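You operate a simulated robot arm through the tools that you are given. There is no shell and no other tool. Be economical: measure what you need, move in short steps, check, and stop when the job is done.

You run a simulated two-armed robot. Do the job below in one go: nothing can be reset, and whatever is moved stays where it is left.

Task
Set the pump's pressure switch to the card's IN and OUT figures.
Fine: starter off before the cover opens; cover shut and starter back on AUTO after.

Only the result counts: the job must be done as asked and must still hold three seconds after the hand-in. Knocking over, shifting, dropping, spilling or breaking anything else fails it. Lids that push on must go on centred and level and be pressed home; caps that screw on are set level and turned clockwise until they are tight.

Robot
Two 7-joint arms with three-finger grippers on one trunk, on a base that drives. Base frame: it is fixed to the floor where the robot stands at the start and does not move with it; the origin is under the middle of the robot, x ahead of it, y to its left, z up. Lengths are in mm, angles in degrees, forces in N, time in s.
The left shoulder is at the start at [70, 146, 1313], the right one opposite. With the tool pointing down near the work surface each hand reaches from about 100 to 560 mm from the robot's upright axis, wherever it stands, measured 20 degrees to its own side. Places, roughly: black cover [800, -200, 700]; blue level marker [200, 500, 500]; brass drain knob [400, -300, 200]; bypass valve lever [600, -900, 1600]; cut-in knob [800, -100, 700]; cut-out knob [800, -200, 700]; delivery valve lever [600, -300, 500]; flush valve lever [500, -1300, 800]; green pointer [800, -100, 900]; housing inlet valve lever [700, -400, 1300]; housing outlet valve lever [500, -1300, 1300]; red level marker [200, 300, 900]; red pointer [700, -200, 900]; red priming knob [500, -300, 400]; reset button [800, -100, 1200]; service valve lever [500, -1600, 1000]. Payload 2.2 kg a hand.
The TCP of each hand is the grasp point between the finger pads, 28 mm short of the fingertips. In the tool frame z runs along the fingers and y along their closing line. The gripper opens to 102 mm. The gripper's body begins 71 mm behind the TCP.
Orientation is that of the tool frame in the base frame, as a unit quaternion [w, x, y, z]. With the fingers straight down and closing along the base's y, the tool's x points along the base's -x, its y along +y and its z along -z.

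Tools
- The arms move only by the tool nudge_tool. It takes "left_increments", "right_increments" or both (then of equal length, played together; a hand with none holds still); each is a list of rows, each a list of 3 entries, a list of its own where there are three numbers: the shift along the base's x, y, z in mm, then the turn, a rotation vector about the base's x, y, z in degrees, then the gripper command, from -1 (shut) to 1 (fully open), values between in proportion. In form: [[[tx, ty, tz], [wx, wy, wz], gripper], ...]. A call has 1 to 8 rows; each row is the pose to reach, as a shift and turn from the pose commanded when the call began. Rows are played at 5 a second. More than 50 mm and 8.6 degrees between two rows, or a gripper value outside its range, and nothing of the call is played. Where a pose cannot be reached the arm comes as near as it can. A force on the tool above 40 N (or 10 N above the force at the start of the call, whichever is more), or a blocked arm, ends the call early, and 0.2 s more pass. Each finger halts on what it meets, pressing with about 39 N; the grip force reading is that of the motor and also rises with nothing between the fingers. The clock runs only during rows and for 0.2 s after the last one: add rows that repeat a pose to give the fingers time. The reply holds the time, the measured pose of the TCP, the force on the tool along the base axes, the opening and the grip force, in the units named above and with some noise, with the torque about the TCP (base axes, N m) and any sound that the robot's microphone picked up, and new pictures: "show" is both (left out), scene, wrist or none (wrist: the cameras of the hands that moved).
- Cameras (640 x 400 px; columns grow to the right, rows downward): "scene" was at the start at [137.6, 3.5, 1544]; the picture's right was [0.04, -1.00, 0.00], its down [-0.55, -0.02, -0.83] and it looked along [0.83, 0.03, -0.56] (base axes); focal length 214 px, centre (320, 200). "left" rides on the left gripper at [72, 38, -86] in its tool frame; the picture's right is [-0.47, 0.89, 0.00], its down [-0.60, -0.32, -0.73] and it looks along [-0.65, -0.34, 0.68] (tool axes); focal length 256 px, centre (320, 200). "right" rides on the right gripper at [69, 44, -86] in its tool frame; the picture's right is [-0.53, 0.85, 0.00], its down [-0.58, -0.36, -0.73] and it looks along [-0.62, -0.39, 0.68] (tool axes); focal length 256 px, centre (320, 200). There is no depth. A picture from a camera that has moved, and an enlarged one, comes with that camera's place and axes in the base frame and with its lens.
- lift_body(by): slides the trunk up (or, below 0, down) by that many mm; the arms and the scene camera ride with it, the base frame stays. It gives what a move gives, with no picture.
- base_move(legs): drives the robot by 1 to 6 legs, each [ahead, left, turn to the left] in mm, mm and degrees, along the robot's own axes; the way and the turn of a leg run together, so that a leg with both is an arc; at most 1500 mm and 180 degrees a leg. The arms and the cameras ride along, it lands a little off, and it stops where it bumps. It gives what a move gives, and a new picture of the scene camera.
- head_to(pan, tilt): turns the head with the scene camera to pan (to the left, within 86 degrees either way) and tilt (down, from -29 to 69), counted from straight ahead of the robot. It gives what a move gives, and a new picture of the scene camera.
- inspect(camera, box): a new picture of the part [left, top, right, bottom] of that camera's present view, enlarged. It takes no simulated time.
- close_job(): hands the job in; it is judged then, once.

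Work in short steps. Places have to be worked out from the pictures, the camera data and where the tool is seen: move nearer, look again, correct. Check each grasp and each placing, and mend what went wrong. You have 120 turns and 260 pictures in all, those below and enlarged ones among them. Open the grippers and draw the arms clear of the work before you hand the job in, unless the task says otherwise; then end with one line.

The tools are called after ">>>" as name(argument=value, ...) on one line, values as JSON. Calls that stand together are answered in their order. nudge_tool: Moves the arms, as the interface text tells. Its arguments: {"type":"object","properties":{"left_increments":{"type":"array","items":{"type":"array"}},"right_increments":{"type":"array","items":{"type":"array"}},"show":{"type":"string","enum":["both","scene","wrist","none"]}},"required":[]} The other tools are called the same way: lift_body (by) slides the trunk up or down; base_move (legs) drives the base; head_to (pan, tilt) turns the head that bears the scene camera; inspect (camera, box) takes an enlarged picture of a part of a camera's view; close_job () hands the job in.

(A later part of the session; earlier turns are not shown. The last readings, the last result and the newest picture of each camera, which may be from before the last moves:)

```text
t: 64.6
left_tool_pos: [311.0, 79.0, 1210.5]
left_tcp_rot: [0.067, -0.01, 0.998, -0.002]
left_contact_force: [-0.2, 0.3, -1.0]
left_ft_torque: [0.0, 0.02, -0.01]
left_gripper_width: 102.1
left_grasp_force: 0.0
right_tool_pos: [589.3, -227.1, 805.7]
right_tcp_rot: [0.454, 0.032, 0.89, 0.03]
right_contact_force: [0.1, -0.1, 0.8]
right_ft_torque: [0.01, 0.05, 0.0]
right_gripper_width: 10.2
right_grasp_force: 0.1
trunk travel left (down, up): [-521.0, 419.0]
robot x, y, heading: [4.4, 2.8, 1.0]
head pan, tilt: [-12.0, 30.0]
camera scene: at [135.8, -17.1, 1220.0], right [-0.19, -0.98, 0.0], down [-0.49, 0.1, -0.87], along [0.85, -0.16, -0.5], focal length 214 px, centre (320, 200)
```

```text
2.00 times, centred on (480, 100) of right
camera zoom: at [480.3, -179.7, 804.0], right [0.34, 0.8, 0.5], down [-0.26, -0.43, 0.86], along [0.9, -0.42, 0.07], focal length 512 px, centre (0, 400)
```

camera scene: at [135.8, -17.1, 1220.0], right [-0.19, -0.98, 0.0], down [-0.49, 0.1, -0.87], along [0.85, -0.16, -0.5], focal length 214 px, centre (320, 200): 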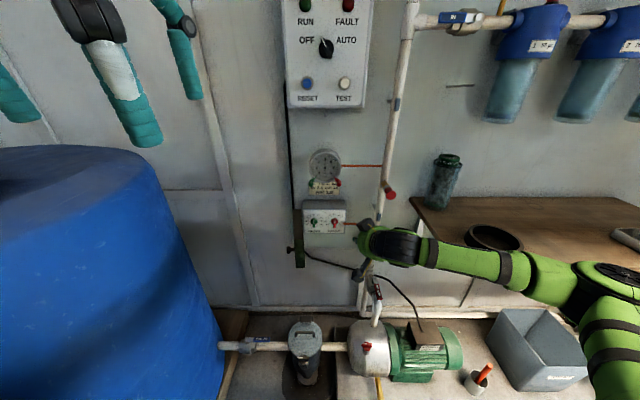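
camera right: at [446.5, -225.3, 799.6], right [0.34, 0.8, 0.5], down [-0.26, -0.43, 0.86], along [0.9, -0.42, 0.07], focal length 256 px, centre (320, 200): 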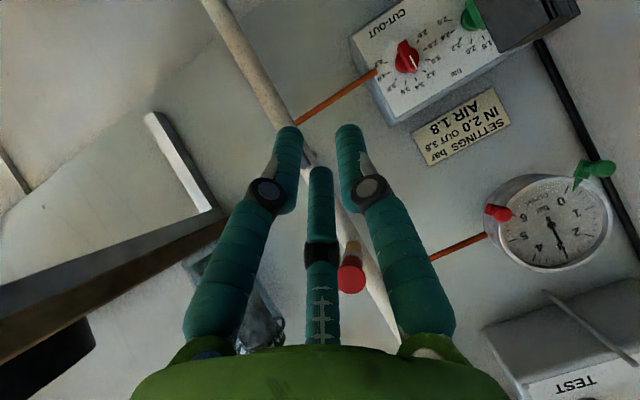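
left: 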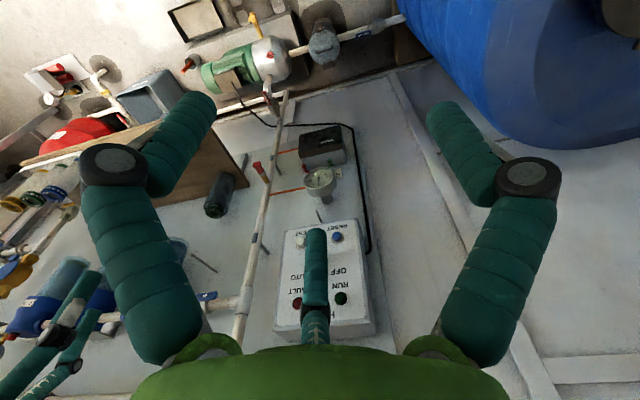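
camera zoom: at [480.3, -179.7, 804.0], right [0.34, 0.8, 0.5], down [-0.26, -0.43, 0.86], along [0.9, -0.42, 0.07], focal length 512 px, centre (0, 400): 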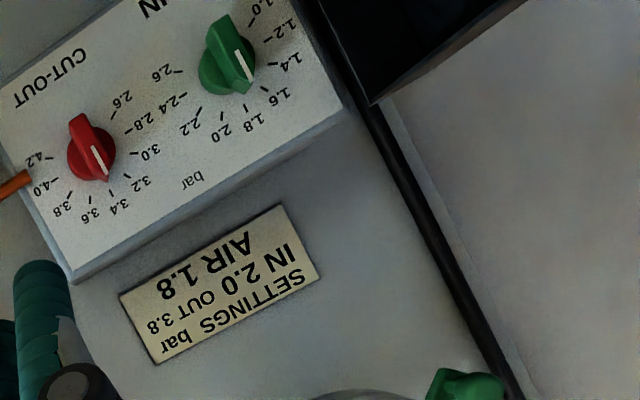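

Both knobs point up: IN at 1.8, OUT at 3.4; targets are +30° and +60° clockwise. Green is near [795, -122, 731], red near [792, -200, 731]. I line up on the red one first.

>>> nudge_tool(right_increments=[[[40, 5, -5], [-2, 0, 0], -0.2], [[80, 15, -10], [-4, 0, 0], -0.2], [[121, 27, -17], [-5, 0, 0], -0.2], [[121, 27, -17], [-5, 0, 0], -0.2]], show="wrist")

>>> inspect(camera="scene", box=[280, 190, 370, 250])

```text
t: 65.6
left_tool_pos: [311.7, 80.1, 1210.3]
left_tcp_rot: [0.066, -0.009, 0.998, -0.001]
left_contact_force: [1.3, 0.1, 0.3]
left_ft_torque: [0.02, 0.02, 0.01]
left_gripper_width: 102.0
left_grasp_force: 0.1
right_tool_pos: [715.1, -200.8, 788.0]
right_tcp_rot: [0.455, 0.012, 0.891, -0.01]
right_contact_force: [0.6, 0.7, -0.4]
right_ft_torque: [0.0, -0.04, 0.01]
right_gripper_width: 40.8
right_grasp_force: 0.1
trunk travel left (down, up): [-521.0, 419.0]
robot x, y, heading: [0.8, 0.6, 0.9]
head pan, tilt: [-12.0, 30.0]
camera right: at [605.6, -153.4, 782.6], right [0.34, 0.84, 0.43], down [-0.26, -0.35, 0.9], along [0.9, -0.42, 0.1], focal length 256 px, centre (320, 200)
```

right: 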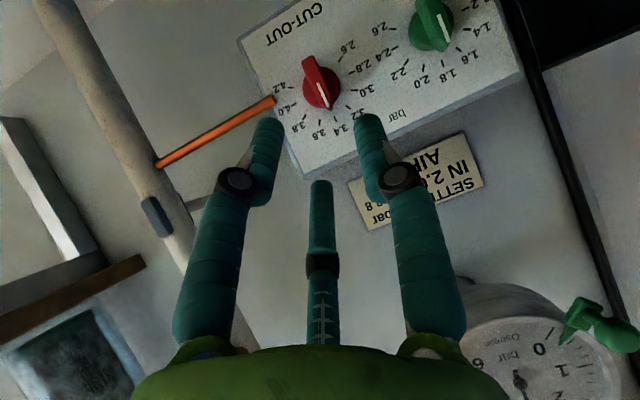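

```text
6.67 times, centred on (325, 220) of scene
camera zoom: at [136.6, -16.6, 1219.9], right [-0.19, -0.98, 0.0], down [-0.49, 0.1, -0.87], along [0.85, -0.17, -0.5], focal length 1430 px, centre (287, 67)
```

zoom: 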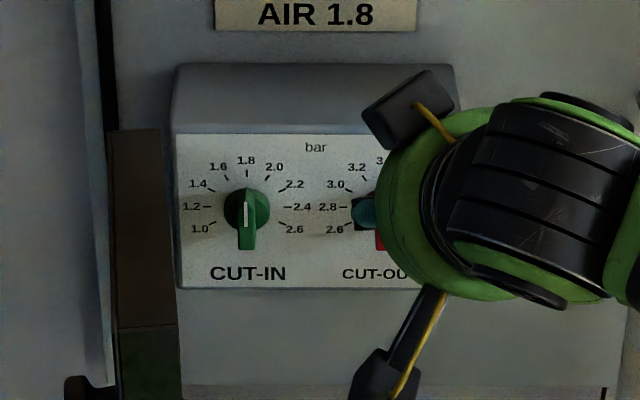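

Red knob confirmed at about [788, -200, 730]. I advance along the finger line.

>>> nudge_tool(right_increments=[[[20, 1, -16], [0, 0, 0], -0.2], [[40, 1, -33], [0, 0, 0], -0.2], [[50, 1, -41], [0, 0, 0], -0.2], [[50, 1, -41], [0, 0, 0], -0.2]], show="wrist")

>>> inspect(camera="right", box=[220, 40, 420, 165])

```text
t: 66.6
left_tool_pos: [311.6, 80.6, 1210.9]
left_tcp_rot: [0.067, -0.009, 0.998, -0.001]
left_contact_force: [0.7, 0.3, -0.1]
left_ft_torque: [0.0, -0.01, -0.01]
left_gripper_width: 102.0
left_grasp_force: 0.2
right_tool_pos: [764.3, -200.6, 748.0]
right_tcp_rot: [0.455, 0.012, 0.89, -0.009]
right_contact_force: [-8.3, -1.5, 6.7]
right_ft_torque: [-0.02, -0.36, -0.16]
right_gripper_width: 46.1
right_grasp_force: 1.3
trunk travel left (down, up): [-521.0, 419.0]
robot x, y, heading: [0.6, -0.1, 1.0]
head pan, tilt: [-12.0, 30.0]
camera right: at [654.9, -154.3, 742.8], right [0.34, 0.84, 0.43], down [-0.26, -0.35, 0.9], along [0.9, -0.42, 0.1], focal length 256 px, centre (320, 200)
```

right: 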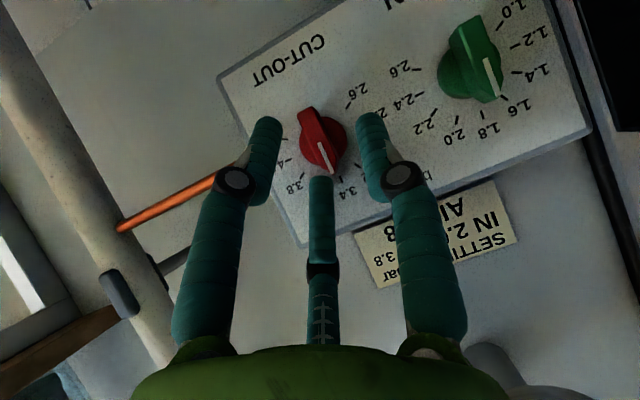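

```text
3.20 times, centred on (320, 102) of right
camera zoom: at [654.9, -154.3, 742.8], right [0.34, 0.84, 0.43], down [-0.26, -0.35, 0.9], along [0.9, -0.42, 0.1], focal length 819 px, centre (320, 512)
```

zoom: 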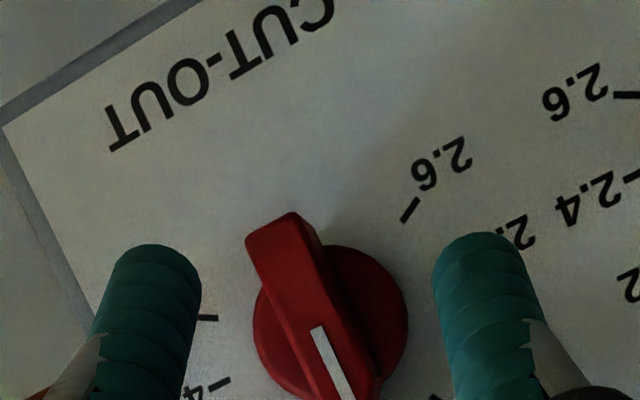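

The fingertips are touching the plate (x≈790), so depth is enough. I ease back a few mm, drop 5 mm and close on the bar.

>>> nudge_tool(right_increments=[[[-5, 0, -2], [0, 0, 0], -0.2], [[-5, 0, -6], [0, 0, 0], -0.3], [[-5, 0, -6], [0, 0, 0], -0.8], [[-5, 0, -6], [0, 0, 0], -0.9], [[-5, 0, -6], [0, 0, 0], -0.9]], show="none")

>>> inspect(camera="right", box=[220, 60, 420, 185])

```text
t: 67.8
left_tool_pos: [311.3, 80.8, 1210.3]
left_tcp_rot: [0.067, -0.01, 0.998, -0.002]
left_contact_force: [-0.6, -0.1, 0.0]
left_ft_torque: [-0.02, -0.01, 0.02]
left_gripper_width: 102.2
left_grasp_force: 0.1
right_tool_pos: [760.6, -201.4, 744.2]
right_tcp_rot: [0.455, 0.012, 0.89, -0.009]
right_contact_force: [1.4, 1.3, 7.6]
right_ft_torque: [0.22, 0.47, -0.54]
right_gripper_width: 17.6
right_grasp_force: 43.1
trunk travel left (down, up): [-521.0, 419.0]
robot x, y, heading: [2.9, 0.6, 1.1]
head pan, tilt: [-12.0, 30.0]
```

```text
3.20 times, centred on (320, 122) of right
camera zoom: at [649.7, -154.4, 737.4], right [0.34, 0.84, 0.43], down [-0.27, -0.35, 0.9], along [0.9, -0.42, 0.1], focal length 819 px, centre (320, 448)
```

zoom: 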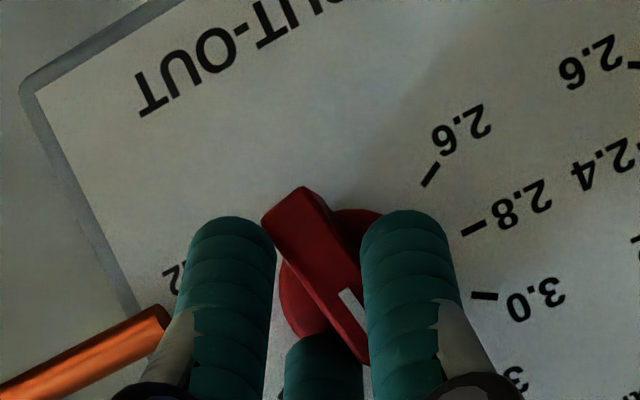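

Bar gripped. I turn clockwise about the knob axis, with the TCP following the arc, up to 48° first.

>>> nudge_tool(right_increments=[[[0, -2, 0], [8, 0, 0], -0.9], [[0, -4, -0.5], [16, 0, 0], -0.9], [[0, -5.7, -1.2], [24, 0, 0], -0.9], [[0, -7.4, -2.1], [32, 0, 0], -0.9], [[0, -9, -3.3], [40, 0, 0], -0.9], [[0, -10.4, -4.6], [48, 0, 0], -0.9], [[0, -10.4, -4.6], [48, 0, 0], -0.9]], show="none")

>>> inspect(camera="right", box=[220, 60, 420, 185])

>>> inspect(camera="scene", box=[290, 190, 380, 250])

```text
t: 69.4
left_tool_pos: [310.5, 81.8, 1211.6]
left_tcp_rot: [0.066, -0.01, 0.998, -0.002]
left_contact_force: [0.2, -0.2, -0.2]
left_ft_torque: [-0.01, -0.01, -0.03]
left_gripper_width: 102.2
left_grasp_force: 0.1
right_tool_pos: [756.4, -210.4, 736.9]
right_tcp_rot: [0.409, 0.195, 0.818, 0.354]
right_contact_force: [-5.7, 8.2, 3.2]
right_ft_torque: [0.05, -0.55, 0.01]
right_gripper_width: 15.2
right_grasp_force: 41.2
trunk travel left (down, up): [-521.0, 419.0]
robot x, y, heading: [0.9, -1.7, 0.9]
head pan, tilt: [-12.0, 30.0]
```

```text
3.20 times, centred on (320, 122) of right
camera zoom: at [646.9, -173.9, 768.3], right [0.34, 0.24, 0.91], down [-0.26, -0.9, 0.34], along [0.9, -0.35, -0.24], focal length 819 px, centre (320, 448)
```

zoom: 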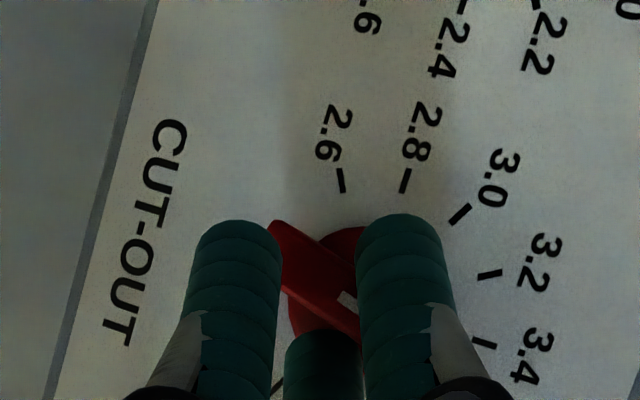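

```text
6.67 times, centred on (335, 220) of scene
camera zoom: at [134.9, -14.7, 1220.1], right [-0.19, -0.98, 0.0], down [-0.49, 0.09, -0.87], along [0.85, -0.17, -0.5], focal length 1430 px, centre (220, 67)
```

zoom: 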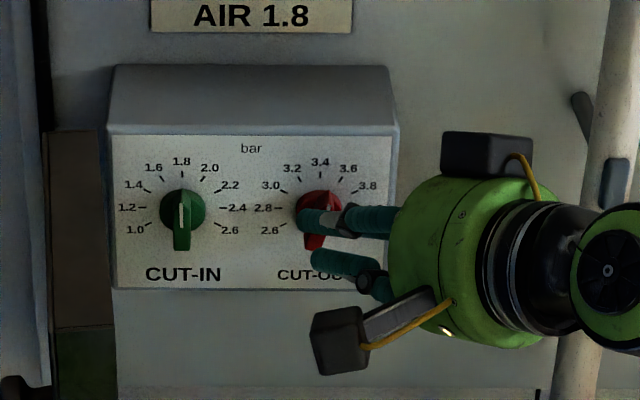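

The bar seems to have lagged behind the hand. I release and back off to read the actual position.

>>> nudge_tool(right_increments=[[[0, 0, 0], [0, 0, 0], -0.2], [[0, 0, 0], [0, 0, 0], -0.2], [[-30, -10, 10], [0, 0, 0], -0.2], [[-60, -40, 20], [0, 0, 0], -0.2], [[-70, -80, 20], [0, 0, 0], -0.2]], show="wrist")

>>> inspect(camera="scene", box=[290, 195, 365, 245])

```text
t: 70.6
left_tool_pos: [312.7, 79.9, 1211.4]
left_tcp_rot: [0.067, -0.009, 0.998, -0.002]
left_contact_force: [0.0, 0.4, 1.0]
left_ft_torque: [-0.01, -0.01, -0.01]
left_gripper_width: 102.1
left_grasp_force: 0.0
right_tool_pos: [685.8, -294.5, 755.4]
right_tcp_rot: [0.41, 0.196, 0.817, 0.354]
right_contact_force: [0.5, 0.1, 0.6]
right_ft_torque: [-0.04, 0.02, 0.04]
right_gripper_width: 40.8
right_grasp_force: 0.1
trunk travel left (down, up): [-521.0, 419.0]
robot x, y, heading: [-2.9, 1.4, 1.2]
head pan, tilt: [-12.0, 30.0]
camera right: at [576.7, -258.0, 786.7], right [0.34, 0.24, 0.91], down [-0.26, -0.9, 0.34], along [0.9, -0.35, -0.24], focal length 256 px, centre (320, 200)
```

right: 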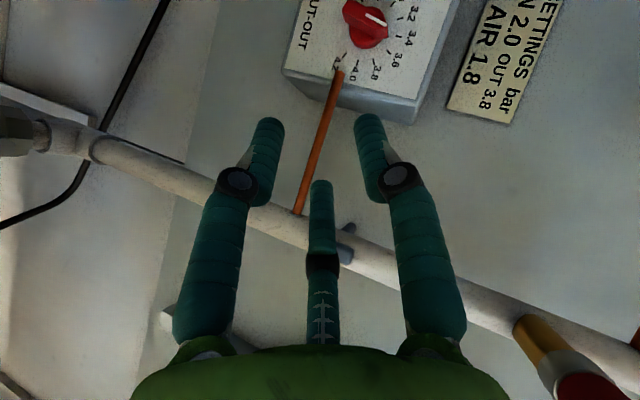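

```text
8.00 times, centred on (328, 220) of scene
camera zoom: at [137.0, -17.2, 1219.8], right [-0.19, -0.98, 0.0], down [-0.49, 0.1, -0.87], along [0.85, -0.16, -0.5], focal length 1716 px, centre (260, 40)
```

zoom: 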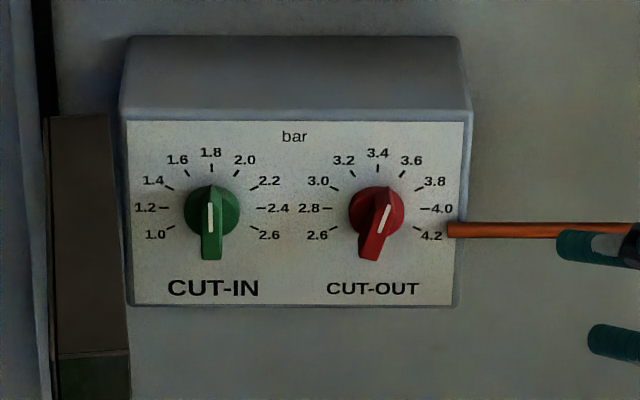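

OUT is now about 20° (≈3.53), so the grip slipped part of the way; ratcheting will work. I re-align the fingers to the bar (roll ≈ 20°) and re-approach a little deeper.

>>> nudge_tool(right_increments=[[[0, 20, 8], [-7, 0, 0], -0.4], [[8, 40, 12], [-14, 0, 0], -0.4], [[20, 60, 16], [-21, 0, 0], -0.4], [[36, 80, 16], [-28, 0, 0], -0.4], [[36, 80, 16], [-28, 0, 0], -0.4]], show="wrist")

```text
t: 71.8
left_tool_pos: [311.4, 79.5, 1210.5]
left_tcp_rot: [0.066, -0.01, 0.998, -0.001]
left_contact_force: [-0.1, -0.2, 0.0]
left_ft_torque: [-0.02, 0.01, 0.02]
left_gripper_width: 101.8
left_grasp_force: 0.0
right_tool_pos: [723.1, -212.8, 773.8]
right_tcp_rot: [0.445, 0.091, 0.879, 0.145]
right_contact_force: [0.1, -0.3, -0.3]
right_ft_torque: [0.03, 0.0, 0.04]
right_gripper_width: 30.5
right_grasp_force: 0.1
trunk travel left (down, up): [-521.0, 419.0]
robot x, y, heading: [-5.5, 1.5, 1.0]
head pan, tilt: [-12.0, 30.0]
camera right: at [613.5, -165.5, 783.5], right [0.34, 0.64, 0.69], down [-0.27, -0.64, 0.72], along [0.9, -0.43, -0.05], focal length 256 px, centre (320, 200)
```

right: 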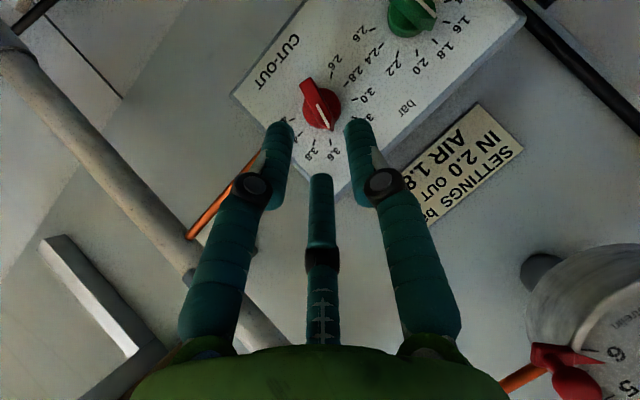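

Aligned well. I go in to the bar and close.

>>> nudge_tool(right_increments=[[[18, 5, -14], [0, 0, 0], -0.35], [[34, 9, -27], [0, 0, 0], -0.35], [[41, 11, -32], [0, 0, 0], -0.35], [[41, 11, -32], [0, 0, 0], -0.7], [[41, 11, -32], [0, 0, 0], -1], [[41, 11, -32], [0, 0, 0], -1]], show="none")

>>> inspect(camera="right", box=[220, 60, 420, 185])

```text
t: 73.2
left_tool_pos: [306.4, 77.1, 1211.9]
left_tcp_rot: [0.069, -0.009, 0.998, -0.001]
left_contact_force: [0.1, 0.2, -1.0]
left_ft_torque: [0.0, 0.0, -0.02]
left_gripper_width: 101.9
left_grasp_force: 0.0
right_tool_pos: [761.7, -208.1, 743.6]
right_tcp_rot: [0.45, 0.092, 0.876, 0.145]
right_contact_force: [-12.7, -19.8, 20.6]
right_ft_torque: [0.04, 0.27, -0.73]
right_gripper_width: 18.5
right_grasp_force: 43.6
trunk travel left (down, up): [-521.0, 419.0]
robot x, y, heading: [-2.4, -2.1, 0.9]
head pan, tilt: [-12.0, 30.0]
```

```text
3.20 times, centred on (320, 122) of right
camera zoom: at [651.0, -160.6, 754.0], right [0.34, 0.64, 0.69], down [-0.27, -0.64, 0.72], along [0.9, -0.43, -0.04], focal length 819 px, centre (320, 448)
```

zoom: 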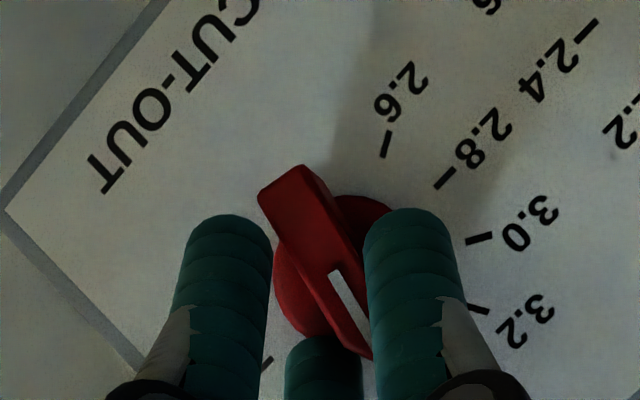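

Grip is on at 18 mm; I relieve the side force and turn 56° about the axis.

>>> nudge_tool(right_increments=[[[-1, -6, 0], [8, 0, 0], -1], [[-1, -8, -1.5], [16, 0, 0], -1], [[-1, -9.5, -3], [24, 0, 0], -1], [[-1, -10.5, -4.3], [32, 0, 0], -1], [[-1, -11.5, -6], [40, 0, 0], -1], [[-1, -12.3, -7.6], [48, 0, 0], -1], [[-1, -12.8, -9.4], [56, 0, 0], -1]], show="none")

>>> inspect(camera="right", box=[220, 60, 420, 185])

```text
t: 74.3
left_tool_pos: [305.4, 80.2, 1211.5]
left_tcp_rot: [0.069, -0.009, 0.998, -0.001]
left_contact_force: [0.5, 0.6, 0.8]
left_ft_torque: [-0.04, -0.02, 0.01]
left_gripper_width: 102.0
left_grasp_force: 0.1
right_tool_pos: [759.2, -212.8, 737.5]
right_tcp_rot: [0.401, 0.215, 0.798, 0.395]
right_contact_force: [-24.3, -3.8, 10.3]
right_ft_torque: [0.11, 0.08, 0.02]
right_gripper_width: 16.5
right_grasp_force: 42.7
right hand out of reach, approached as far as the arm can: row 5
trunk travel left (down, up): [-521.0, 419.0]
robot x, y, heading: [0.4, -1.4, 0.6]
head pan, tilt: [-12.0, 30.0]
stopped in row 5 (right hand): the force on the tool passed its limit at 43 N (the readings are from after the stop); the commanded pose is now the measured one
```

```text
3.20 times, centred on (320, 122) of right
camera zoom: at [648.9, -180.9, 772.9], right [0.34, 0.15, 0.93], down [-0.26, -0.93, 0.25], along [0.9, -0.33, -0.27], focal length 819 px, centre (320, 448)
```

zoom: 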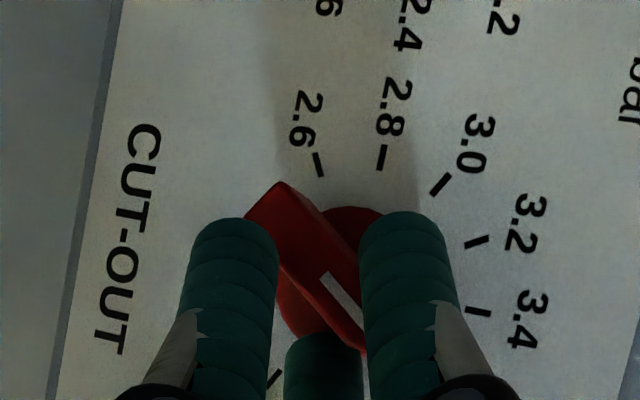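

Near the wrist's roll limit. I release and read the result.

>>> nudge_tool(right_increments=[[[-2, 0, 0], [0, 0, 0], -0.3], [[-2, 0, 0], [0, 0, 0], -0.3], [[-30, -12, 12], [0, 0, 0], -0.3], [[-55, -45, 20], [-5, 0, 0], -0.3], [[-65, -75, 20], [-10, 0, 0], -0.3]], show="none")

>>> inspect(camera="scene", box=[290, 195, 365, 245])

```text
t: 75.5
left_tool_pos: [311.8, 79.0, 1210.1]
left_tcp_rot: [0.067, -0.01, 0.998, -0.001]
left_contact_force: [-0.9, 0.7, -0.9]
left_ft_torque: [0.04, 0.01, -0.01]
left_gripper_width: 102.0
left_grasp_force: 0.0
right_tool_pos: [697.1, -289.7, 752.9]
right_tcp_rot: [0.416, 0.181, 0.831, 0.323]
right_contact_force: [0.2, -0.4, -0.3]
right_ft_torque: [-0.02, -0.02, -0.02]
right_gripper_width: 35.7
right_grasp_force: 0.1
trunk travel left (down, up): [-521.0, 419.0]
robot x, y, heading: [-1.8, -1.5, 1.1]
head pan, tilt: [-12.0, 30.0]
```

```text
8.00 times, centred on (328, 220) of scene
camera zoom: at [136.3, -16.7, 1219.9], right [-0.19, -0.98, 0.0], down [-0.49, 0.1, -0.87], along [0.85, -0.17, -0.5], focal length 1716 px, centre (260, 40)
```

zoom: 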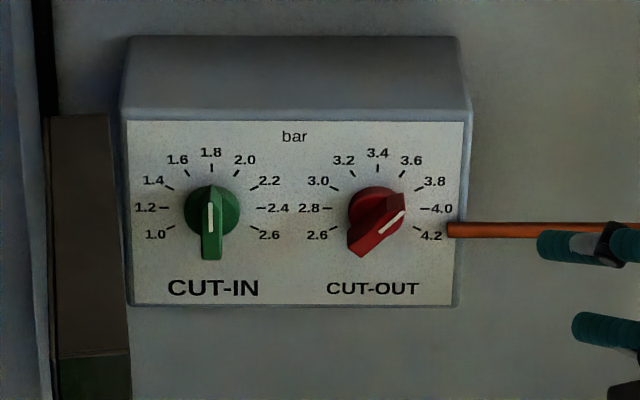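

OUT is now about 45° (≈3.7); 15° more needed. I'll come in with the fingers already rolled near 56–58° so squeezing and a small extra turn bring it to 60°.

>>> nudge_tool(right_increments=[[[10, 20, 0], [5, 0, 0], -0.3], [[20, 40, 2], [10, 0, 0], -0.3], [[28, 54, 2], [14, 0, 0], -0.3], [[28, 54, 2], [14, 0, 0], -0.3]], show="wrist")

>>> inspect(camera="scene", box=[320, 205, 350, 225])

```text
t: 76.5
left_tool_pos: [310.6, 79.5, 1211.2]
left_tcp_rot: [0.067, -0.009, 0.998, -0.001]
left_contact_force: [-0.1, -0.1, 0.8]
left_ft_torque: [0.01, -0.01, 0.01]
left_gripper_width: 101.9
left_grasp_force: 0.2
right_tool_pos: [726.3, -233.7, 754.0]
right_tcp_rot: [0.391, 0.232, 0.784, 0.422]
right_contact_force: [-0.1, 0.5, 0.2]
right_ft_torque: [-0.01, 0.02, -0.03]
right_gripper_width: 35.7
right_grasp_force: 0.0
trunk travel left (down, up): [-521.0, 419.0]
robot x, y, heading: [-3.8, 4.1, 1.2]
head pan, tilt: [-12.0, 30.0]
camera right: at [616.2, -204.4, 791.2], right [0.34, 0.08, 0.94], down [-0.26, -0.95, 0.18], along [0.9, -0.31, -0.3], focal length 256 px, centre (320, 200)
```

right: 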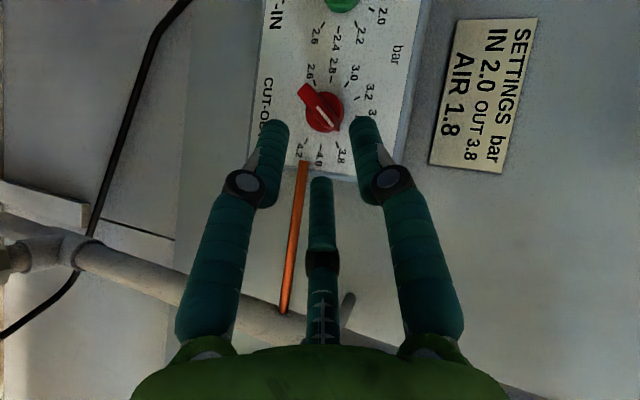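

```text
16.00 times, centred on (335, 215) of scene
camera zoom: at [136.2, -16.6, 1219.9], right [-0.19, -0.98, 0.0], down [-0.49, 0.1, -0.87], along [0.85, -0.17, -0.5], focal length 3432 px, centre (80, -40)
```

zoom: 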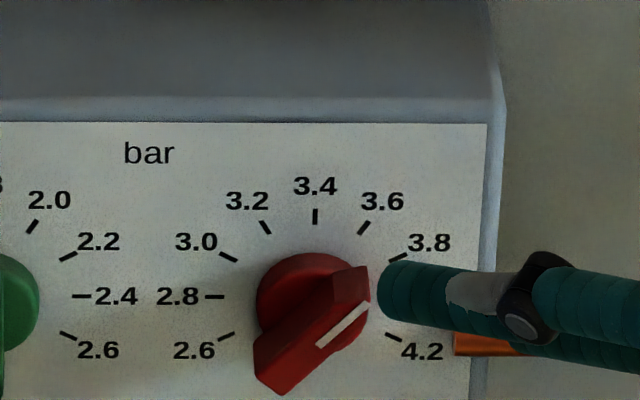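

Reading ≈3.69 confirmed; hand roll 57.5° was reached. I go in and squeeze.

>>> nudge_tool(right_increments=[[[18, 11, -8], [0, 0, 0], -0.3], [[32, 19, -13], [0, 0, 0], -0.3], [[37, 22, -16], [0, 0, 0], -0.3], [[37, 22, -16], [0, 0, 0], -0.7], [[37, 22, -16], [0, 0, 0], -1], [[37, 22, -16], [0, 0, 0], -1]], show="none")

>>> inspect(camera="right", box=[220, 60, 420, 185])

```text
t: 77.9
left_tool_pos: [306.2, 77.5, 1212.2]
left_tcp_rot: [0.07, -0.009, 0.998, -0.002]
left_contact_force: [0.9, -0.1, -0.3]
left_ft_torque: [-0.02, 0.0, 0.0]
left_gripper_width: 102.1
left_grasp_force: 0.1
right_tool_pos: [762.4, -214.0, 742.7]
right_tcp_rot: [0.393, 0.23, 0.784, 0.423]
right_contact_force: [-21.3, -12.3, 8.8]
right_ft_torque: [0.0, 0.12, -0.54]
right_gripper_width: 18.4
right_grasp_force: 43.4
trunk travel left (down, up): [-521.0, 419.0]
robot x, y, heading: [-5.7, 1.4, 1.1]
head pan, tilt: [-12.0, 30.0]
```

```text
3.20 times, centred on (320, 122) of right
camera zoom: at [651.0, -184.3, 779.1], right [0.34, 0.08, 0.94], down [-0.27, -0.95, 0.18], along [0.9, -0.31, -0.3], focal length 819 px, centre (320, 448)
```

zoom: 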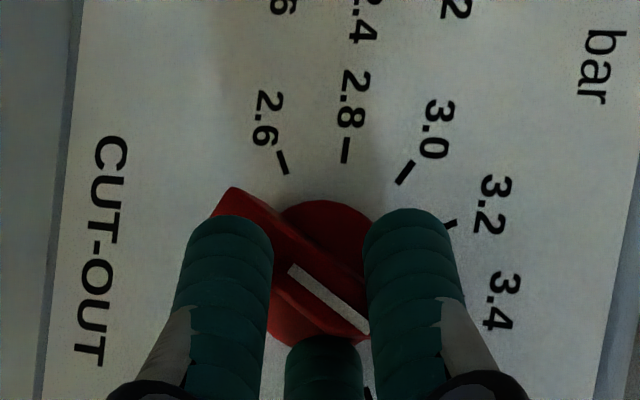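

Gripped; I turn a further 14° as far as the wrist allows.

>>> nudge_tool(right_increments=[[[-3, -4, 2], [0, 0, 0], -1], [[-3, -5, 1], [5, 0, 0], -1], [[-3, -6, 0], [10, 0, 0], -1], [[-3, -7, -1], [15, 0, 0], -1], [[-3, -7, -1], [20, 0, 0], -1], [[-3, -7, -1], [20, 0, 0], -1]], show="none")

>>> inspect(camera="right", box=[220, 60, 420, 185])

```text
t: 79.3
left_tool_pos: [311.2, 77.6, 1210.0]
left_tcp_rot: [0.066, -0.009, 0.998, 0.0]
left_contact_force: [-0.3, -1.0, 0.3]
left_ft_torque: [0.05, 0.01, 0.02]
left_gripper_width: 102.3
left_grasp_force: 0.1
right_tool_pos: [740.1, -207.1, 747.3]
right_tcp_rot: [0.344, 0.297, 0.699, 0.552]
right_contact_force: [-0.4, 0.2, 0.6]
right_ft_torque: [-0.01, 0.02, 0.01]
right_gripper_width: 2.3
right_grasp_force: 30.9
right hand out of reach, approached as far as the arm can: row 3, 4, 5, 6
trunk travel left (down, up): [-521.0, 419.0]
robot x, y, heading: [2.3, 2.0, 0.8]
head pan, tilt: [-12.0, 30.0]
```

```text
3.20 times, centred on (320, 122) of right
camera zoom: at [630.3, -191.1, 793.6], right [0.34, -0.24, 0.91], down [-0.27, -0.95, -0.15], along [0.9, -0.19, -0.39], focal length 819 px, centre (320, 448)
```

zoom: 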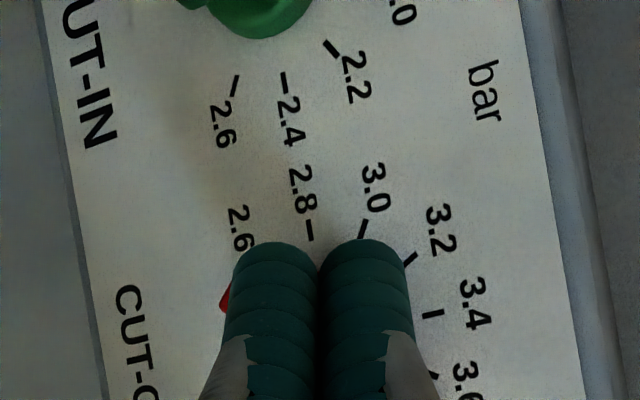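

The arm traded reach for roll and slipped off the knob. I check the knob's state.

>>> nudge_tool(right_increments=[[[-20, -20, 10], [-8, 0, 0], -0.8], [[-40, -60, 15], [-16, 0, 0], -0.8], [[-45, -95, 15], [-24, 0, 0], -0.8]], show="none")

>>> inspect(camera="scene", box=[310, 205, 350, 230])

```text
t: 80.1
left_tool_pos: [312.3, 78.9, 1210.8]
left_tcp_rot: [0.067, -0.009, 0.998, -0.001]
left_contact_force: [-0.4, -0.3, 0.4]
left_ft_torque: [-0.02, -0.01, 0.02]
left_gripper_width: 101.9
left_grasp_force: 0.0
right_tool_pos: [695.5, -305.5, 767.3]
right_tcp_rot: [0.398, 0.216, 0.8, 0.394]
right_contact_force: [0.1, -0.1, -0.8]
right_ft_torque: [-0.01, 0.02, 0.02]
right_gripper_width: 10.3
right_grasp_force: 0.2
trunk travel left (down, up): [-521.0, 419.0]
robot x, y, heading: [-3.6, -4.2, 1.1]
head pan, tilt: [-12.0, 30.0]
```

```text
16.00 times, centred on (330, 218) of scene
camera zoom: at [136.2, -16.5, 1219.9], right [-0.19, -0.98, 0.0], down [-0.49, 0.1, -0.87], along [0.85, -0.17, -0.5], focal length 3432 px, centre (160, -80)
```

zoom: 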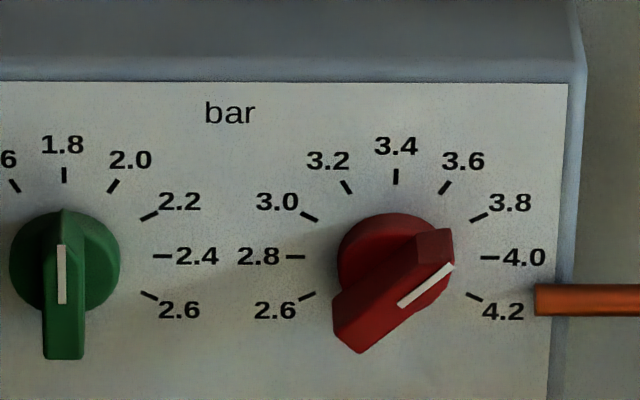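

Now ≈47° (3.71); 13° remain. Instead of gripping, I'll push the knob's tail up-left with the closed fingers from its lower right, in small increments. First the stand-off position.

>>> nudge_tool(right_increments=[[[10, 25, -18], [0, 0, 0], -1], [[24, 50, -36], [0, 0, 0], -1], [[37, 74, -42], [0, 0, 0], -1], [[50, 81, -48], [0, 0, 0], -1], [[50, 81, -48], [0, 0, 0], -1]], show="wrist")

>>> inspect(camera="scene", box=[310, 205, 350, 230])

```text
t: 81.3
left_tool_pos: [311.9, 78.6, 1209.5]
left_tcp_rot: [0.068, -0.01, 0.998, -0.001]
left_contact_force: [-0.1, 1.3, -0.4]
left_ft_torque: [-0.01, -0.01, 0.01]
left_gripper_width: 102.0
left_grasp_force: 0.2
right_tool_pos: [749.0, -222.7, 717.9]
right_tcp_rot: [0.398, 0.217, 0.799, 0.394]
right_contact_force: [0.0, 0.0, 0.0]
right_ft_torque: [0.02, -0.02, -0.01]
right_gripper_width: 2.0
right_grasp_force: 30.9
trunk travel left (down, up): [-521.0, 419.0]
robot x, y, heading: [-2.8, -1.2, 0.9]
head pan, tilt: [-12.0, 30.0]
camera right: at [638.1, -189.5, 752.0], right [0.34, 0.15, 0.93], down [-0.26, -0.93, 0.25], along [0.9, -0.33, -0.28], focal length 256 px, centre (320, 200)
```

right: 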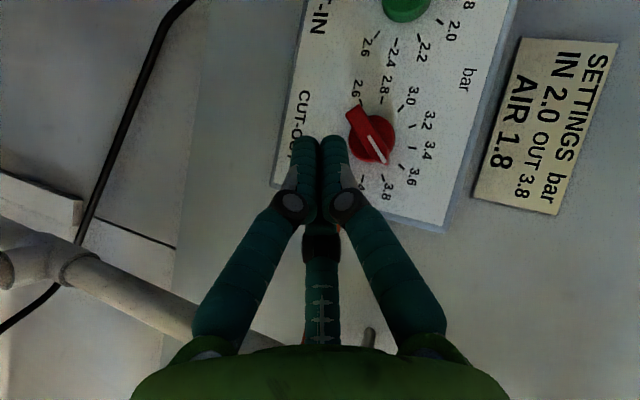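

```text
16.00 times, centred on (330, 218) of scene
camera zoom: at [136.2, -16.6, 1219.9], right [-0.19, -0.98, 0.0], down [-0.49, 0.1, -0.87], along [0.85, -0.17, -0.5], focal length 3432 px, centre (160, -80)
```

zoom: 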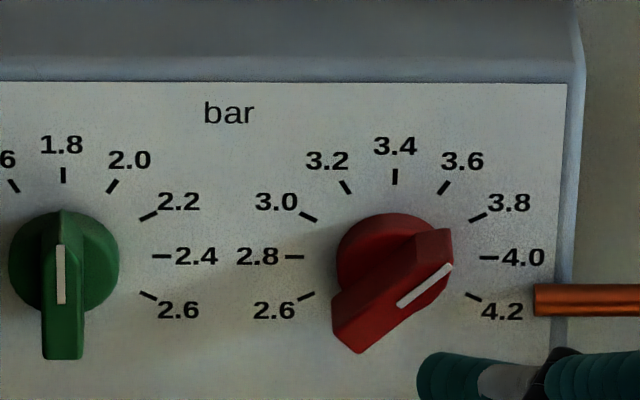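

Fingers are poised at the lower right of the tail. I advance in depth and then push up-left in small steps.

>>> nudge_tool(right_increments=[[[8, 5, -3.5], [0, 0, 0], -1], [[15, 9, -7], [0, 0, 0], -1], [[15, 10.8, -4.6], [0, 0, 0], -1], [[15, 12.6, -2.2], [0, 0, 0], -1], [[15, 12.6, -2.2], [0, 0, 0], -1]], show="none")

>>> inspect(camera="scene", box=[310, 205, 350, 230])

```text
t: 82.5
left_tool_pos: [311.9, 79.8, 1210.4]
left_tcp_rot: [0.067, -0.01, 0.998, -0.001]
left_contact_force: [-0.8, 0.5, -0.2]
left_ft_torque: [0.0, -0.05, 0.0]
left_gripper_width: 102.2
left_grasp_force: 0.0
right_tool_pos: [753.8, -216.5, 714.6]
right_tcp_rot: [0.398, 0.217, 0.8, 0.393]
right_contact_force: [0.4, -0.2, 0.0]
right_ft_torque: [0.0, -0.01, -0.03]
right_gripper_width: 2.1
right_grasp_force: 31.4
right hand out of reach, approached as far as the arm can: row 2, 3, 4, 5
trunk travel left (down, up): [-521.0, 419.0]
robot x, y, heading: [-2.9, -1.1, 1.1]
head pan, tilt: [-12.0, 30.0]
```

```text
16.00 times, centred on (330, 218) of scene
camera zoom: at [136.5, -16.4, 1219.9], right [-0.19, -0.98, 0.0], down [-0.49, 0.1, -0.87], along [0.85, -0.17, -0.5], focal length 3432 px, centre (160, -80)
```

zoom: 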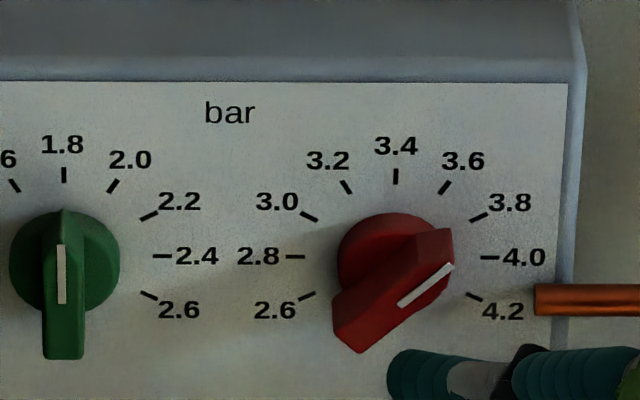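

The arm is at its limit; driving ahead ~50 mm would help. I back the hand off and check the floor ahead first.

>>> nudge_tool(right_increments=[[[-20, -15, 5], [0, 0, 0], -1], [[-45, -40, 15], [0, 0, 0], -1], [[-70, -65, 30], [-5, 0, 0], -1]], show="none")

>>> head_to(pan=0, tilt=69)

```text
t: 83.3
left_tool_pos: [311.1, 79.0, 1210.3]
left_tcp_rot: [0.068, -0.01, 0.998, -0.001]
left_contact_force: [-0.6, -0.7, 0.5]
left_ft_torque: [-0.01, -0.04, 0.01]
left_gripper_width: 102.1
left_grasp_force: 0.0
right_tool_pos: [684.9, -282.1, 743.4]
right_tcp_rot: [0.408, 0.2, 0.816, 0.359]
right_contact_force: [0.1, 0.8, 0.5]
right_ft_torque: [0.0, -0.01, -0.02]
right_gripper_width: 2.3
right_grasp_force: 31.4
trunk travel left (down, up): [-521.0, 419.0]
robot x, y, heading: [-2.2, 1.4, 0.6]
head pan, tilt: [-12.0, 30.0]
```

```text
t: 84.3
left_tool_pos: [313.1, 79.0, 1210.2]
left_tcp_rot: [0.067, -0.01, 0.998, -0.001]
left_contact_force: [0.1, -0.3, -0.1]
left_ft_torque: [-0.02, -0.02, 0.0]
left_gripper_width: 102.0
left_grasp_force: 0.1
right_tool_pos: [686.8, -281.8, 742.5]
right_tcp_rot: [0.407, 0.2, 0.815, 0.36]
right_contact_force: [-0.5, -1.0, 0.0]
right_ft_torque: [0.01, 0.0, -0.05]
right_gripper_width: 2.2
right_grasp_force: 31.7
trunk travel left (down, up): [-521.0, 419.0]
robot x, y, heading: [-0.3, -0.3, 0.9]
head pan, tilt: [0.0, 68.8]
camera scene: at [103.7, 1.8, 1168.4], right [0.02, -1.0, 0.0], down [-0.93, -0.02, -0.36], along [0.36, 0.01, -0.93], focal length 214 px, centre (320, 200)
```

scene: 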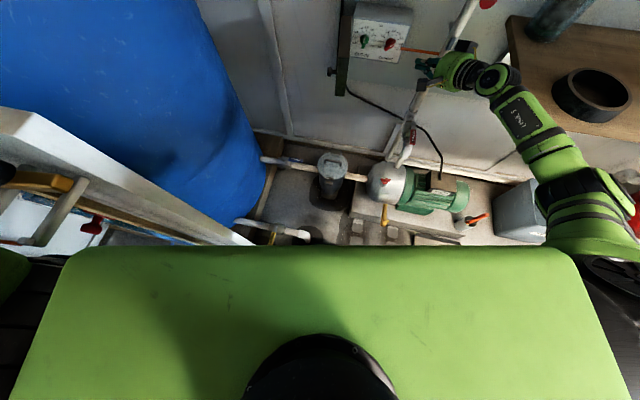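

Driving ahead is risky (tap and level board close in front). A less rolled hand gives more reach, so I'll push the tail leftward with the hand rolled only ~15°.

>>> nudge_tool(right_increments=[[[5, 10, 5], [-7, 0, 0], -1], [[12, 22, 8], [-14, 0, 0], -1], [[24, 36, 5], [-21, 0, 0], -1], [[36, 48, 0], [-28, 0, 0], -1], [[49, 56, -5], [-33, 0, 0], -1], [[49, 56, -5], [-33, 0, 0], -1]], show="wrist")

>>> head_to(pan=-12, tilt=30)

>>> inspect(camera="scene", box=[310, 205, 350, 230])

```text
t: 85.8
left_tool_pos: [311.9, 79.7, 1210.6]
left_tcp_rot: [0.066, -0.01, 0.998, -0.002]
left_contact_force: [0.3, -0.4, -0.6]
left_ft_torque: [0.01, -0.02, 0.03]
left_gripper_width: 101.9
left_grasp_force: 0.0
right_tool_pos: [733.3, -226.7, 737.2]
right_tcp_rot: [0.449, 0.075, 0.883, 0.112]
right_contact_force: [0.1, 0.4, -1.0]
right_ft_torque: [0.0, 0.03, -0.01]
right_gripper_width: 2.0
right_grasp_force: 32.2
trunk travel left (down, up): [-521.0, 419.0]
robot x, y, heading: [-1.5, -0.4, 0.9]
head pan, tilt: [0.0, 68.8]
camera right: at [624.0, -178.7, 745.2], right [0.34, 0.69, 0.64], down [-0.26, -0.58, 0.77], along [0.9, -0.43, -0.02], focal length 256 px, centre (320, 200)
```

right: 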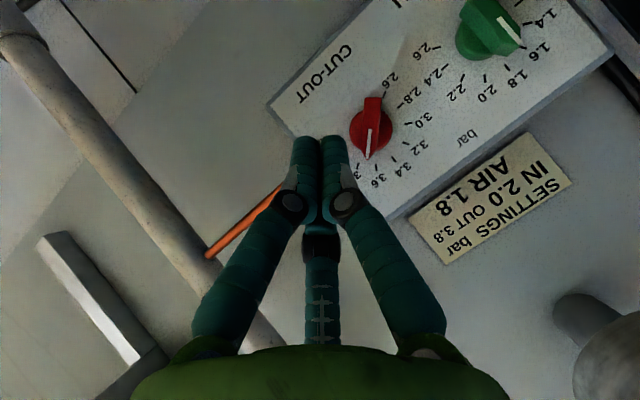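

```text
t: 86.8
left_tool_pos: [312.0, 79.8, 1210.6]
left_tcp_rot: [0.066, -0.009, 0.998, -0.001]
left_contact_force: [0.8, 0.3, -0.3]
left_ft_torque: [0.01, -0.02, 0.0]
left_gripper_width: 102.1
left_grasp_force: 0.1
right_tool_pos: [733.5, -226.3, 737.8]
right_tcp_rot: [0.447, 0.076, 0.884, 0.113]
right_contact_force: [-0.2, 0.3, -0.8]
right_ft_torque: [0.01, -0.03, 0.0]
right_gripper_width: 2.4
right_grasp_force: 31.0
trunk travel left (down, up): [-521.0, 419.0]
robot x, y, heading: [-2.4, 1.2, 1.2]
head pan, tilt: [-12.0, 30.0]
camera scene: at [136.5, -16.4, 1219.8], right [-0.19, -0.98, 0.0], down [-0.49, 0.1, -0.87], along [0.85, -0.17, -0.5], focal length 214 px, centre (320, 200)
```

scene: 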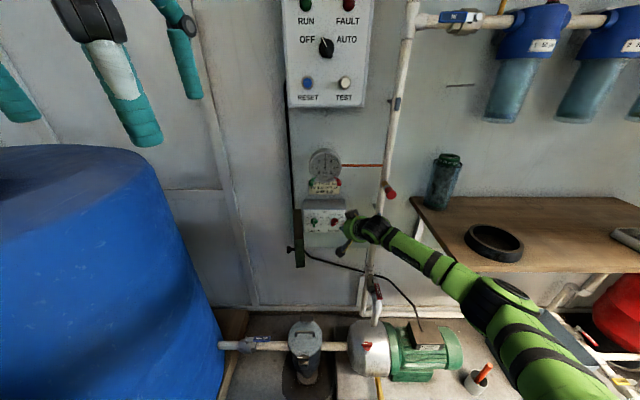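

```text
16.00 times, centred on (330, 218) of scene
camera zoom: at [136.5, -16.4, 1219.8], right [-0.19, -0.98, 0.0], down [-0.49, 0.1, -0.87], along [0.85, -0.17, -0.5], focal length 3432 px, centre (160, -80)
```

zoom: 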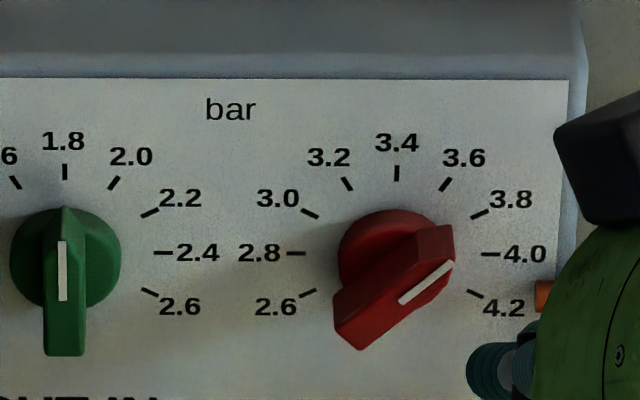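

Clear approach. I go in to depth below-right of the tail, then push left.

>>> nudge_tool(right_increments=[[[15, 5, -10], [0, 0, 0], -1], [[30, 9, -18], [0, 0, 0], -1], [[30, 14, -17], [0, 0, 0], -1], [[30, 18, -16], [0, 0, 0], -1], [[30, 18, -16], [0, 0, 0], -1]], show="none")

>>> inspect(camera="scene", box=[310, 205, 350, 230])

>>> inspect(camera="right", box=[220, 60, 420, 185])

```text
t: 88.0
left_tool_pos: [312.0, 79.1, 1209.3]
left_tcp_rot: [0.066, -0.009, 0.998, -0.002]
left_contact_force: [-0.3, -0.9, 0.4]
left_ft_torque: [-0.02, 0.0, 0.03]
left_gripper_width: 102.1
left_grasp_force: 0.0
right_tool_pos: [764.2, -209.0, 720.1]
right_tcp_rot: [0.447, 0.076, 0.884, 0.112]
right_contact_force: [-1.2, -3.2, -1.6]
right_ft_torque: [-0.02, 0.06, -0.02]
right_gripper_width: 1.8
right_grasp_force: 32.0
trunk travel left (down, up): [-521.0, 419.0]
robot x, y, heading: [0.6, 2.9, 1.3]
head pan, tilt: [-12.0, 30.0]
```

```text
16.00 times, centred on (330, 218) of scene
camera zoom: at [136.7, -17.1, 1219.8], right [-0.19, -0.98, 0.0], down [-0.49, 0.1, -0.87], along [0.85, -0.17, -0.5], focal length 3432 px, centre (160, -80)
```

zoom: 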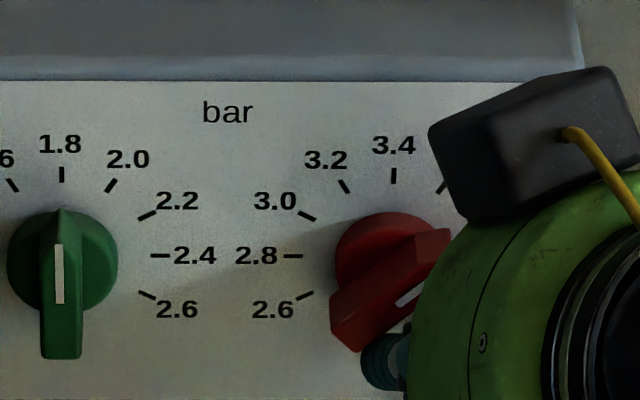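

```text
3.20 times, centred on (320, 122) of right
camera zoom: at [654.2, -161.6, 728.7], right [0.34, 0.69, 0.64], down [-0.26, -0.58, 0.77], along [0.9, -0.43, -0.02], focal length 819 px, centre (320, 448)
```

zoom: 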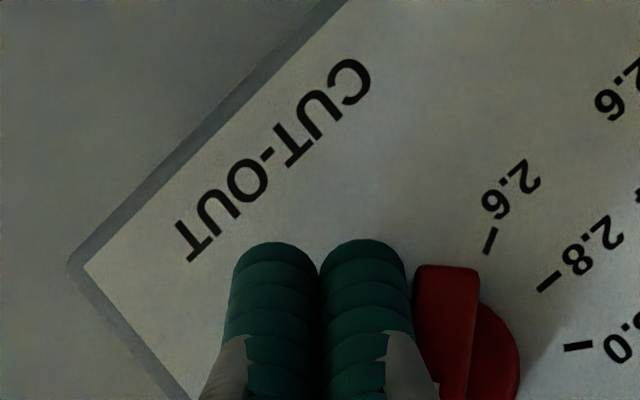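

Contact just made. I push 4 mm left and 3 mm up, then look.

>>> nudge_tool(right_increments=[[[0, 2, 1.5], [0, 0, 0], -1], [[0, 4, 3], [0, 0, 0], -1], [[0, 4, 3], [0, 0, 0], -1]], show="none")

>>> inspect(camera="right", box=[220, 60, 420, 185])

>>> inspect(camera="scene", box=[310, 205, 350, 230])

```text
t: 88.8
left_tool_pos: [312.2, 77.6, 1210.4]
left_tcp_rot: [0.066, -0.009, 0.998, -0.001]
left_contact_force: [-0.3, -0.4, 0.5]
left_ft_torque: [0.02, -0.02, -0.01]
left_gripper_width: 101.7
left_grasp_force: 0.1
right_tool_pos: [763.7, -206.0, 721.6]
right_tcp_rot: [0.445, 0.076, 0.885, 0.111]
right_contact_force: [-8.5, -6.3, -11.6]
right_ft_torque: [0.04, 0.3, 0.05]
right_gripper_width: 6.1
right_grasp_force: 31.4
trunk travel left (down, up): [-521.0, 419.0]
robot x, y, heading: [-2.9, 3.3, 1.0]
head pan, tilt: [-12.0, 30.0]
```

```text
3.20 times, centred on (320, 122) of right
camera zoom: at [653.6, -158.4, 730.0], right [0.35, 0.69, 0.64], down [-0.26, -0.58, 0.77], along [0.9, -0.43, -0.02], focal length 819 px, centre (320, 448)
```

zoom: 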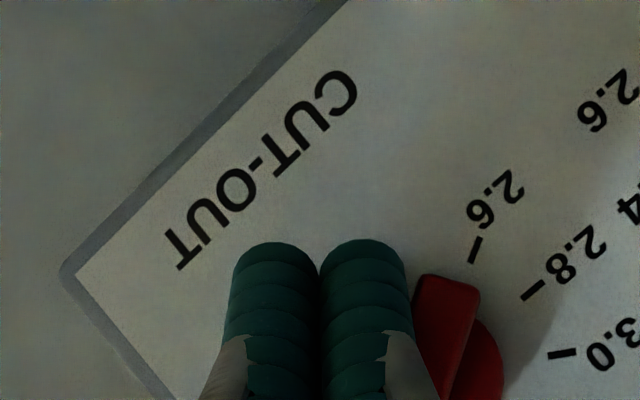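

```text
16.00 times, centred on (330, 218) of scene
camera zoom: at [137.0, -18.1, 1219.6], right [-0.19, -0.98, 0.0], down [-0.49, 0.1, -0.87], along [0.85, -0.17, -0.5], focal length 3432 px, centre (160, -80)
```

zoom: 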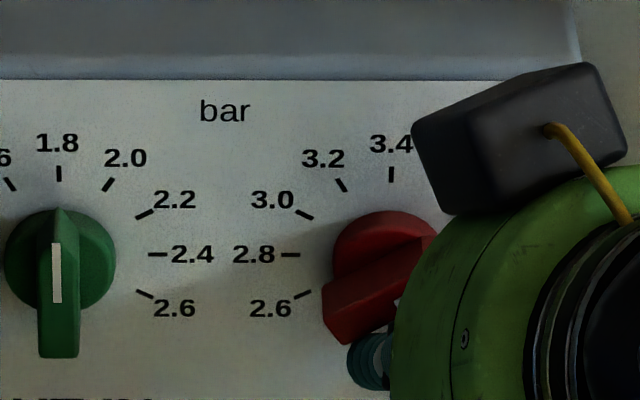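

It moved noticeably. I draw back slightly to read it.

>>> nudge_tool(right_increments=[[[0, -6, -3], [0, 0, 0], -1], [[-20, -20, 5], [0, 0, 0], -1], [[-30, -45, 10], [0, 0, 0], -1]], show="none")

>>> inspect(camera="scene", box=[320, 205, 352, 225])

```text
t: 89.6
left_tool_pos: [311.0, 79.2, 1209.5]
left_tcp_rot: [0.066, -0.009, 0.998, -0.001]
left_contact_force: [-0.1, -0.1, -0.3]
left_ft_torque: [0.03, -0.02, 0.02]
left_gripper_width: 102.1
left_grasp_force: 0.1
right_tool_pos: [735.4, -247.5, 736.3]
right_tcp_rot: [0.448, 0.075, 0.884, 0.114]
right_contact_force: [0.0, -0.8, 0.5]
right_ft_torque: [0.0, 0.01, -0.01]
right_gripper_width: 1.7
right_grasp_force: 31.6
trunk travel left (down, up): [-521.0, 419.0]
robot x, y, heading: [0.2, -0.7, 0.9]
head pan, tilt: [-12.0, 30.0]
```

```text
16.00 times, centred on (336, 215) of scene
camera zoom: at [136.7, -17.3, 1219.9], right [-0.19, -0.98, 0.0], down [-0.49, 0.1, -0.87], along [0.85, -0.17, -0.5], focal length 3432 px, centre (64, -40)
```

zoom: 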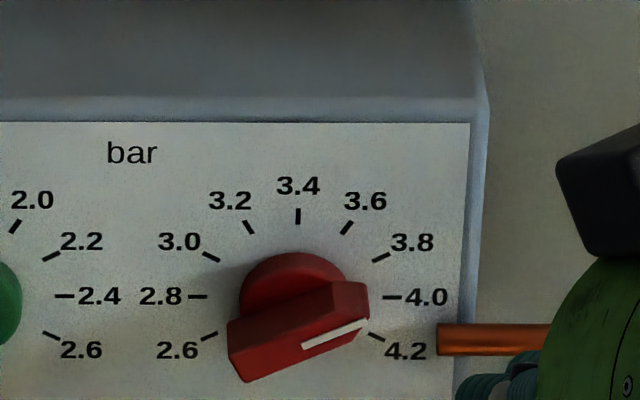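

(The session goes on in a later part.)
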